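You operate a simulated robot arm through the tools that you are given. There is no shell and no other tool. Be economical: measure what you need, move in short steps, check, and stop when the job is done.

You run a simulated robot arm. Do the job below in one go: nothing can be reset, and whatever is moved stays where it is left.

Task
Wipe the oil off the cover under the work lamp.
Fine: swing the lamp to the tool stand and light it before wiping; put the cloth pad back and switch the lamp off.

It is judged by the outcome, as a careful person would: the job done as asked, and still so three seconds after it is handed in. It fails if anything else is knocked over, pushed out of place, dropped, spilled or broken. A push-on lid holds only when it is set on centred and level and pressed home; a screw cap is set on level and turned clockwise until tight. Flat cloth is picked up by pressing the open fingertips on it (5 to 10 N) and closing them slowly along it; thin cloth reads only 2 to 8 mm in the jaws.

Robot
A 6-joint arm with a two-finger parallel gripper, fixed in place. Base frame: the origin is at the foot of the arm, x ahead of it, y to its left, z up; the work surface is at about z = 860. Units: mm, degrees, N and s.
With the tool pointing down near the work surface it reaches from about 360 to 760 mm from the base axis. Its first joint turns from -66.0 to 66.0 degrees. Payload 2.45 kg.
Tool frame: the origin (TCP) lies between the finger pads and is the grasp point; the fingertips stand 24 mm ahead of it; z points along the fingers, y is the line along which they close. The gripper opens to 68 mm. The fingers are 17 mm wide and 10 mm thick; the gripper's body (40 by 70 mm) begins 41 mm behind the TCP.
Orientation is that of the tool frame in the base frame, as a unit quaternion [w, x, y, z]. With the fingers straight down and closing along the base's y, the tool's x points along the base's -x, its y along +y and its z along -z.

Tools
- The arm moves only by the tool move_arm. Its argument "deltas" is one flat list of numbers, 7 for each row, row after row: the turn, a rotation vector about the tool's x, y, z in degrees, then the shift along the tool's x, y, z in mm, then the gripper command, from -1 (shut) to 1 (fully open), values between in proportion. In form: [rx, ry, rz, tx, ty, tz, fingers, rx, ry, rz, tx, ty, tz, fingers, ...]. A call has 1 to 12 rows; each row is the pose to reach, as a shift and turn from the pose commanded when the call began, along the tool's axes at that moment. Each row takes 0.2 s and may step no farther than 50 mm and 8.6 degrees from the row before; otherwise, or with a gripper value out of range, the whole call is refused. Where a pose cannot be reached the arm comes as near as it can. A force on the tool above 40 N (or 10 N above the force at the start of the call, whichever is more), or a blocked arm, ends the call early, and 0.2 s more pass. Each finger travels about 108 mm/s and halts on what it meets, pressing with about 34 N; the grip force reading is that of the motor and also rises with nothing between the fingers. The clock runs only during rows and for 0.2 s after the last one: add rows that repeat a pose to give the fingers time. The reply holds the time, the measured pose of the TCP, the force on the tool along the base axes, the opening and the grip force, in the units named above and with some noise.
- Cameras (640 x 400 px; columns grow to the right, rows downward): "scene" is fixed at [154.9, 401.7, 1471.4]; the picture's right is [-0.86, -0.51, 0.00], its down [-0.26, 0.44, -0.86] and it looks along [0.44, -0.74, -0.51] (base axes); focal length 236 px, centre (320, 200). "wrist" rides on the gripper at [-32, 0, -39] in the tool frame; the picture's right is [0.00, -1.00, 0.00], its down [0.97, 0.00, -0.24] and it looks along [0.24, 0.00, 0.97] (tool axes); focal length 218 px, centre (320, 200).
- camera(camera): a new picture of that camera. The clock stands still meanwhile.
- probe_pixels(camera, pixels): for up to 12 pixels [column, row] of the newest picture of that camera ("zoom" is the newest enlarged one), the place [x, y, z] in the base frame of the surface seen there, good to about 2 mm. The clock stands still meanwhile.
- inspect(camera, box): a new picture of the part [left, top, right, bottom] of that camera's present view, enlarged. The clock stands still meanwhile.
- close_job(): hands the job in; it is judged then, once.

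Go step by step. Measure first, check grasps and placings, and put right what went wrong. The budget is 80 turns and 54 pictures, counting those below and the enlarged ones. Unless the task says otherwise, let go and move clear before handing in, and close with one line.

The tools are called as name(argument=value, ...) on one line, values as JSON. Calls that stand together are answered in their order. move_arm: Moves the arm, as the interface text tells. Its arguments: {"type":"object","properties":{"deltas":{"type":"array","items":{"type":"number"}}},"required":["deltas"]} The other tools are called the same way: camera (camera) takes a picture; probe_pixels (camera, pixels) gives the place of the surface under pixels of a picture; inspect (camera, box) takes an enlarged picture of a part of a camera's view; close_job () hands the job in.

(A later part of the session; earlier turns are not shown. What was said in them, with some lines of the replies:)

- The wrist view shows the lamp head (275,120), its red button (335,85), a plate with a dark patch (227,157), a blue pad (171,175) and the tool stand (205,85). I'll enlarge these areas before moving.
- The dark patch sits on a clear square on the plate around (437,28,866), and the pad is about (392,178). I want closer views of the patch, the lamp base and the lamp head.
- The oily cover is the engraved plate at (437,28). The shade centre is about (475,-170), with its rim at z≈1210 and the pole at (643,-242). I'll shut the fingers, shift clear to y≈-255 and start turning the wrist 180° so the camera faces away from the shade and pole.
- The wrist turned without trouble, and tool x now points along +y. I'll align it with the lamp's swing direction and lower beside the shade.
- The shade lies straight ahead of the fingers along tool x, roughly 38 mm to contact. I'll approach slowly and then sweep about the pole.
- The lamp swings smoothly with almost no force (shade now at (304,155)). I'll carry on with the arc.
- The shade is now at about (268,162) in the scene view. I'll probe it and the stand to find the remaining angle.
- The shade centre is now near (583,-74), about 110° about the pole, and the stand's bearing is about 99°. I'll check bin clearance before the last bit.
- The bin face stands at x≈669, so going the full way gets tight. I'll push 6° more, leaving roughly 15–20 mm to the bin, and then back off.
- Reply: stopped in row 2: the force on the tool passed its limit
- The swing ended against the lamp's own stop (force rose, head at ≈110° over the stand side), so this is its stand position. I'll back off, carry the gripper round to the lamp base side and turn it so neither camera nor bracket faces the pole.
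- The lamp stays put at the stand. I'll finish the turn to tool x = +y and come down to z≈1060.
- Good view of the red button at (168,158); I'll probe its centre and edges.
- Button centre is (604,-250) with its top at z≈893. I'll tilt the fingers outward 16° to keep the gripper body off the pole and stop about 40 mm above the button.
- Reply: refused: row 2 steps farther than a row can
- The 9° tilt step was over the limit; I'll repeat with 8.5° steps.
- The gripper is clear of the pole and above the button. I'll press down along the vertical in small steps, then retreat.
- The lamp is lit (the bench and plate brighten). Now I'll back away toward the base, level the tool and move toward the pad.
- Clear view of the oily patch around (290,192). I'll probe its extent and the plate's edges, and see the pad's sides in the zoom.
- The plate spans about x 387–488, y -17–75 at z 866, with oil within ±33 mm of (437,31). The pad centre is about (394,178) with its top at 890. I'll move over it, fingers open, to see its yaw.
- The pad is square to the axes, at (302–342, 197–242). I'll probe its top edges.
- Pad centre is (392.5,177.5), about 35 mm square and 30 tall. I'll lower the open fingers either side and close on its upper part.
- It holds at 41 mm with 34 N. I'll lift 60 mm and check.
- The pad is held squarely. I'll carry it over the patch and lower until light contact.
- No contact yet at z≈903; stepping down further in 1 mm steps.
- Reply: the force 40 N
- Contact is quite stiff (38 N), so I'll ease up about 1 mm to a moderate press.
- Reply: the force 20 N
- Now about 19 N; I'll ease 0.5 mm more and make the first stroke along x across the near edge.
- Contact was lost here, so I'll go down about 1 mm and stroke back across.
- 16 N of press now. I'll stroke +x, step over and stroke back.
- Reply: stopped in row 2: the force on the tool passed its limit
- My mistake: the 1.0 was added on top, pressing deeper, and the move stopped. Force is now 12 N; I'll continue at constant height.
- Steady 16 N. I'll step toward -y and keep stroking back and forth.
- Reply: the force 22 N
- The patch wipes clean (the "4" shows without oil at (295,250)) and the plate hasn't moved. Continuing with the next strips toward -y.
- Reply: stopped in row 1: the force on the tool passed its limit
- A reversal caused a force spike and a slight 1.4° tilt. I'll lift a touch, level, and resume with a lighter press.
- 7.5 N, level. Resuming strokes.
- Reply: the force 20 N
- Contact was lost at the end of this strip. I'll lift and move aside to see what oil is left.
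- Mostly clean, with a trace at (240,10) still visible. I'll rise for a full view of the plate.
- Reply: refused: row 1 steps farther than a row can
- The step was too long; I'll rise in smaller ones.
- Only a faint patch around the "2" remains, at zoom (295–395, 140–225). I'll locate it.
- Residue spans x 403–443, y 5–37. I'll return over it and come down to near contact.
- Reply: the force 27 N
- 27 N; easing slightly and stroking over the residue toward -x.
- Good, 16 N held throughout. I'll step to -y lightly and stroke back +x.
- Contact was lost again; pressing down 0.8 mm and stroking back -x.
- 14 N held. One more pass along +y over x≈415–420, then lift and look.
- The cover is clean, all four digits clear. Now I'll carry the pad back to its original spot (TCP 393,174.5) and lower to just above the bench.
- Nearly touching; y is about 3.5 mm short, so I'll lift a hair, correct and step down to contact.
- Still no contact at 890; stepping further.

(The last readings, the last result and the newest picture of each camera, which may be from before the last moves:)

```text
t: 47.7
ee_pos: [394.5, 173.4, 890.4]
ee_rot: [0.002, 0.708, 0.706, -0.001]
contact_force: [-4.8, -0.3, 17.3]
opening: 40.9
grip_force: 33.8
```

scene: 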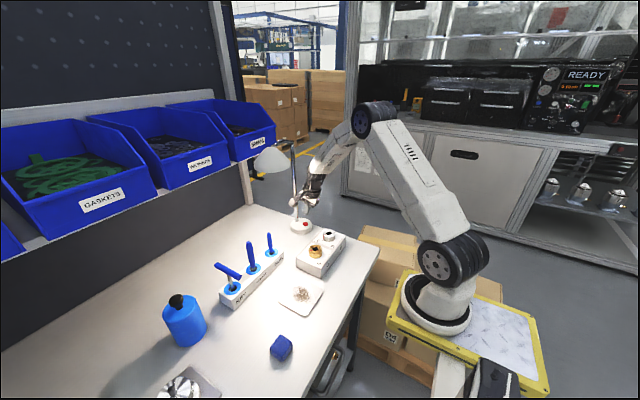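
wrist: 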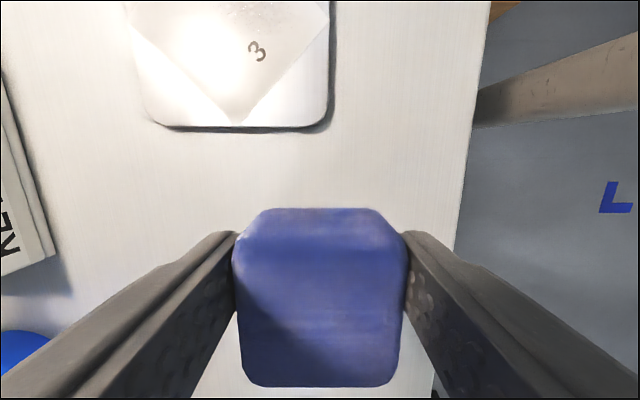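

Pad is on the bench (17 N). Opening the fingers slowly and rising.

move_arm(deltas=[0, 0, 0, 0, 0, -0.5, -1, 0, 0, 0, 0, 0, -0.5, 0.4, 0, 0, 0, 0, 0, -0.5, 1, 0, 0, 0, 0, 0, -0.5, 1, 0, 0, 0, 0, 0, -25, 1, 0, 0, 0, 0, 0, -70, 1, 0, 0, 0, 0, 0, -115, 1, 0, 0, 0, -30, 0, -158, 1])

camera(camera="wrist")

```text
refused: row 8 steps farther than a row can; nothing moved
```

```text
19 pictures are left
```

wrist: 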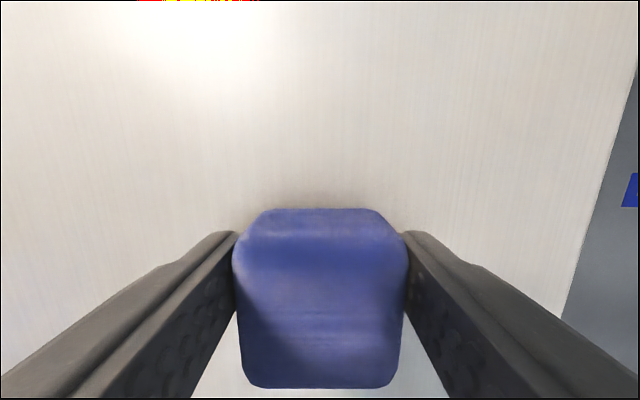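

Last row was too long; repeating with a shorter final step.

move_arm(deltas=[0, 0, 0, 0, 0, -0.5, -1, 0, 0, 0, 0, 0, -0.5, 0.4, 0, 0, 0, 0, 0, -0.5, 1, 0, 0, 0, 0, 0, -0.5, 1, 0, 0, 0, 0, 0, -25, 1, 0, 0, 0, 0, 0, -70, 1, 0, 0, 0, -10, 0, -115, 1, 0, 0, 0, -32, 0, -158, 1])

camera(camera="wrist")

probe_pixels(camera="wrist", pixels=[[305, 215], [338, 215], [321, 203], [321, 225], [321, 238], [321, 215]])

```text
t: 49.5
ee_pos: [394.3, 141.3, 1049.4]
ee_rot: [0.002, 0.708, 0.706, -0.003]
contact_force: [-0.5, -0.2, -0.1]
opening: 68.1
grip_force: 0.0
```

```text
18 pictures are left
```

wrist: 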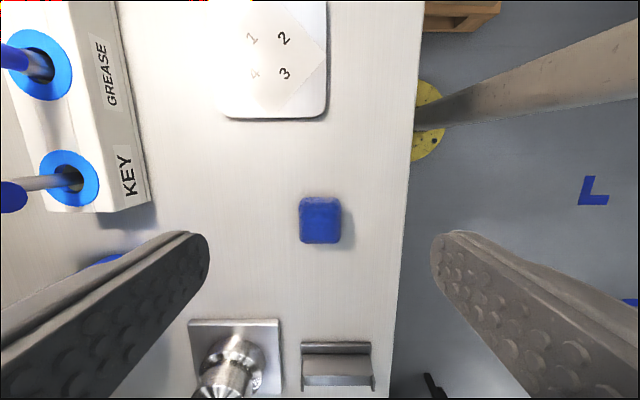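

```text
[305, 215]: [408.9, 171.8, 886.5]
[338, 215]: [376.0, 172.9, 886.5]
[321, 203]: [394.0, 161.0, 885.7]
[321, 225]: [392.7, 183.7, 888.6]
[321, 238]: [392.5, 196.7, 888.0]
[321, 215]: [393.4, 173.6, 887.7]
```

The pad is back within 1–2 mm of its original place. Now I'll go back toward the lamp base along the same clear route with the fingers shut.

move_arm(deltas=[0, 0, 0, -45, 0, 0, -1, 0, 0, 0, -93, 5, 0, -1, 0, 0, 0, -141, 10, 0, -1, 0, 0, 0, -189, 15, 0, -1, 0, 0, 0, -237, 20, 0, -1, 0, 0, 0, -285, 30, 0, -1, 0, 0, 0, -333, 38, 0, -1, 0, 0, 0, -380, 46, -4, -1, 0, 0, 0, -392, 73, -8, -1])

inspect(camera="scene", box=[240, 120, 370, 250])

```text
t: 51.5
ee_pos: [468.6, -248.8, 1057.7]
ee_rot: [0.002, 0.708, 0.707, -0.002]
contact_force: [0.0, 0.4, 0.9]
opening: 0.4
grip_force: 23.9
```

```text
3.08 times, centred on (305, 185) of scene
```

zoom: 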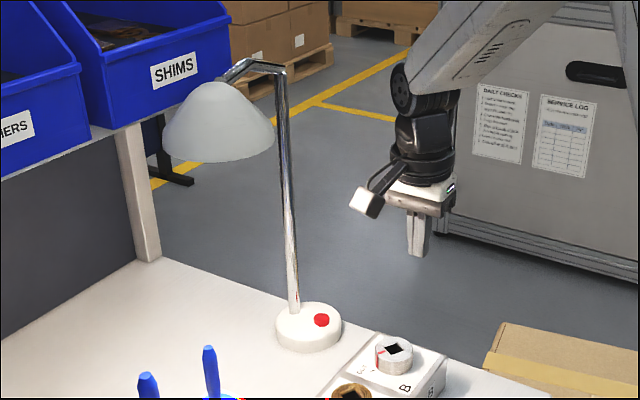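

Same approach as before: tilt 16° and move above the button.

move_arm(deltas=[-8, 0, 0, 0, 30, 0, -1, -16, 0, 0, 0, 62, 0, -1, -16, 0, 0, -1, 100, 20, -1, -16, 0, 0, -2, 136, 50, -1, -16, 0, 0, -2, 136, 95, -1])

```text
t: 52.7
ee_pos: [603.6, -255.0, 964.2]
ee_rot: [0.101, 0.701, 0.699, 0.097]
contact_force: [-0.3, -0.3, 0.8]
opening: 0.0
grip_force: 24.0
```

Above the button; pressing vertically in small steps as before, then retreating.

move_arm(deltas=[0, 0, 0, 4, -6, 20, -1, 0, 0, 0, 4, -10.5, 36.5, -1, 0, 0, 0, 4, -11.6, 40.4, -1, 0, 0, 0, 4, -12.4, 43.2, -1, 0, 0, 0, 4, -13.3, 46.3, -1, 0, 0, 0, 4, -11.6, 40.4, -1, 0, 0, 0, 4, -6, 18, -1, 0, 0, 0, 4, 0, 0, -1])

camera(camera="scene")

```text
t: 54.5
ee_pos: [602.6, -248.7, 964.2]
ee_rot: [0.1, 0.7, 0.7, 0.096]
contact_force: [0.5, 0.3, -0.6]
opening: 0.1
grip_force: 23.9
```

```text
16 pictures are left
```

scene: 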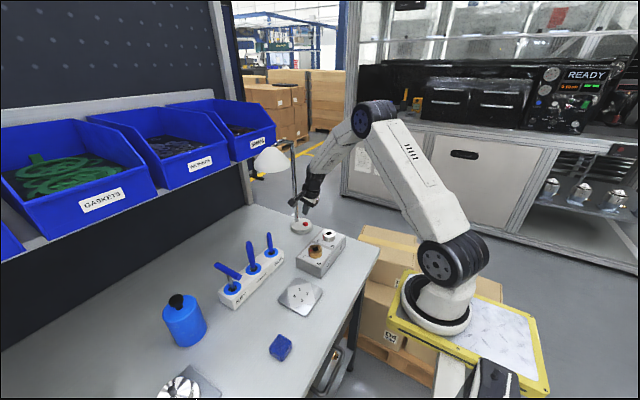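

The lamp is off (shading is back to the initial level), and the cover is clean with everything in place. I'll retreat clear and take a last look at the cover without the glare.

move_arm(deltas=[0, 0, 0, 0, 12, -43, -1, 0, 0, 0, 0, 24, -86, -1, 0, 0, 0, 0, -19, -98, -1, 8, 0, 0, 0, -62, -111, -1, 16, 0, 0, 0, -101, -121, -1, 16, 0, 0, 0, -134, -131, -1, 16, 0, 0, 0, -150, -160, -1])

inspect(camera="scene", box=[240, 240, 340, 370])

camera(camera="scene")

```text
t: 56.1
ee_pos: [412.7, -248.5, 1075.6]
ee_rot: [0.002, 0.708, 0.707, -0.002]
contact_force: [-0.3, 0.5, 0.7]
opening: 0.0
grip_force: 23.3
```

```text
3.08 times, centred on (290, 305) of scene
```

zoom: 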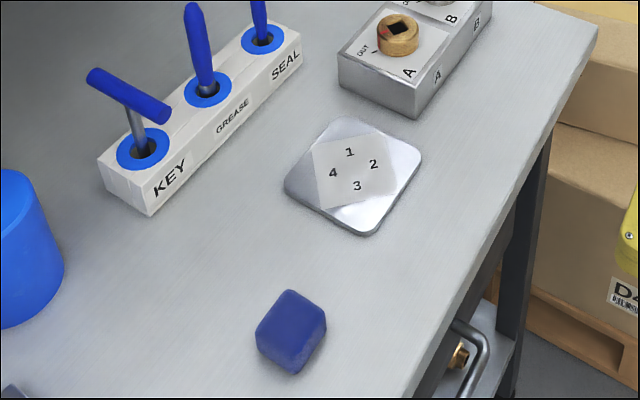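

```text
14 pictures are left
```

scene: 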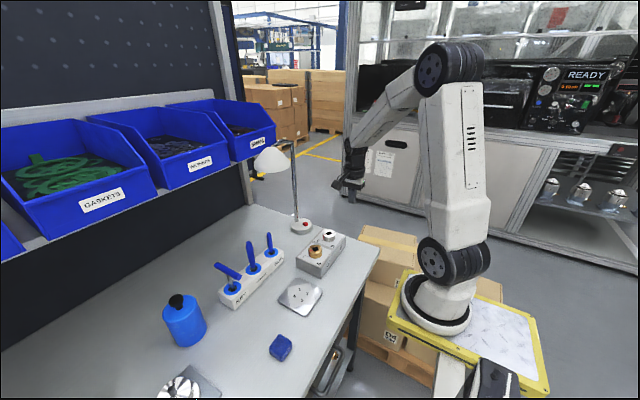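

The cover at zoom (355,175) is clean, the pad is back, the lamp is off over the stand, and the arm is clear. Handing in.

close_job()

```text
The job is handed in.
```

The cover is wiped clean of oil; the lamp was swung to the tool stand and lit before wiping, and it is now off again with the cloth pad back within about 2 mm of where it was.
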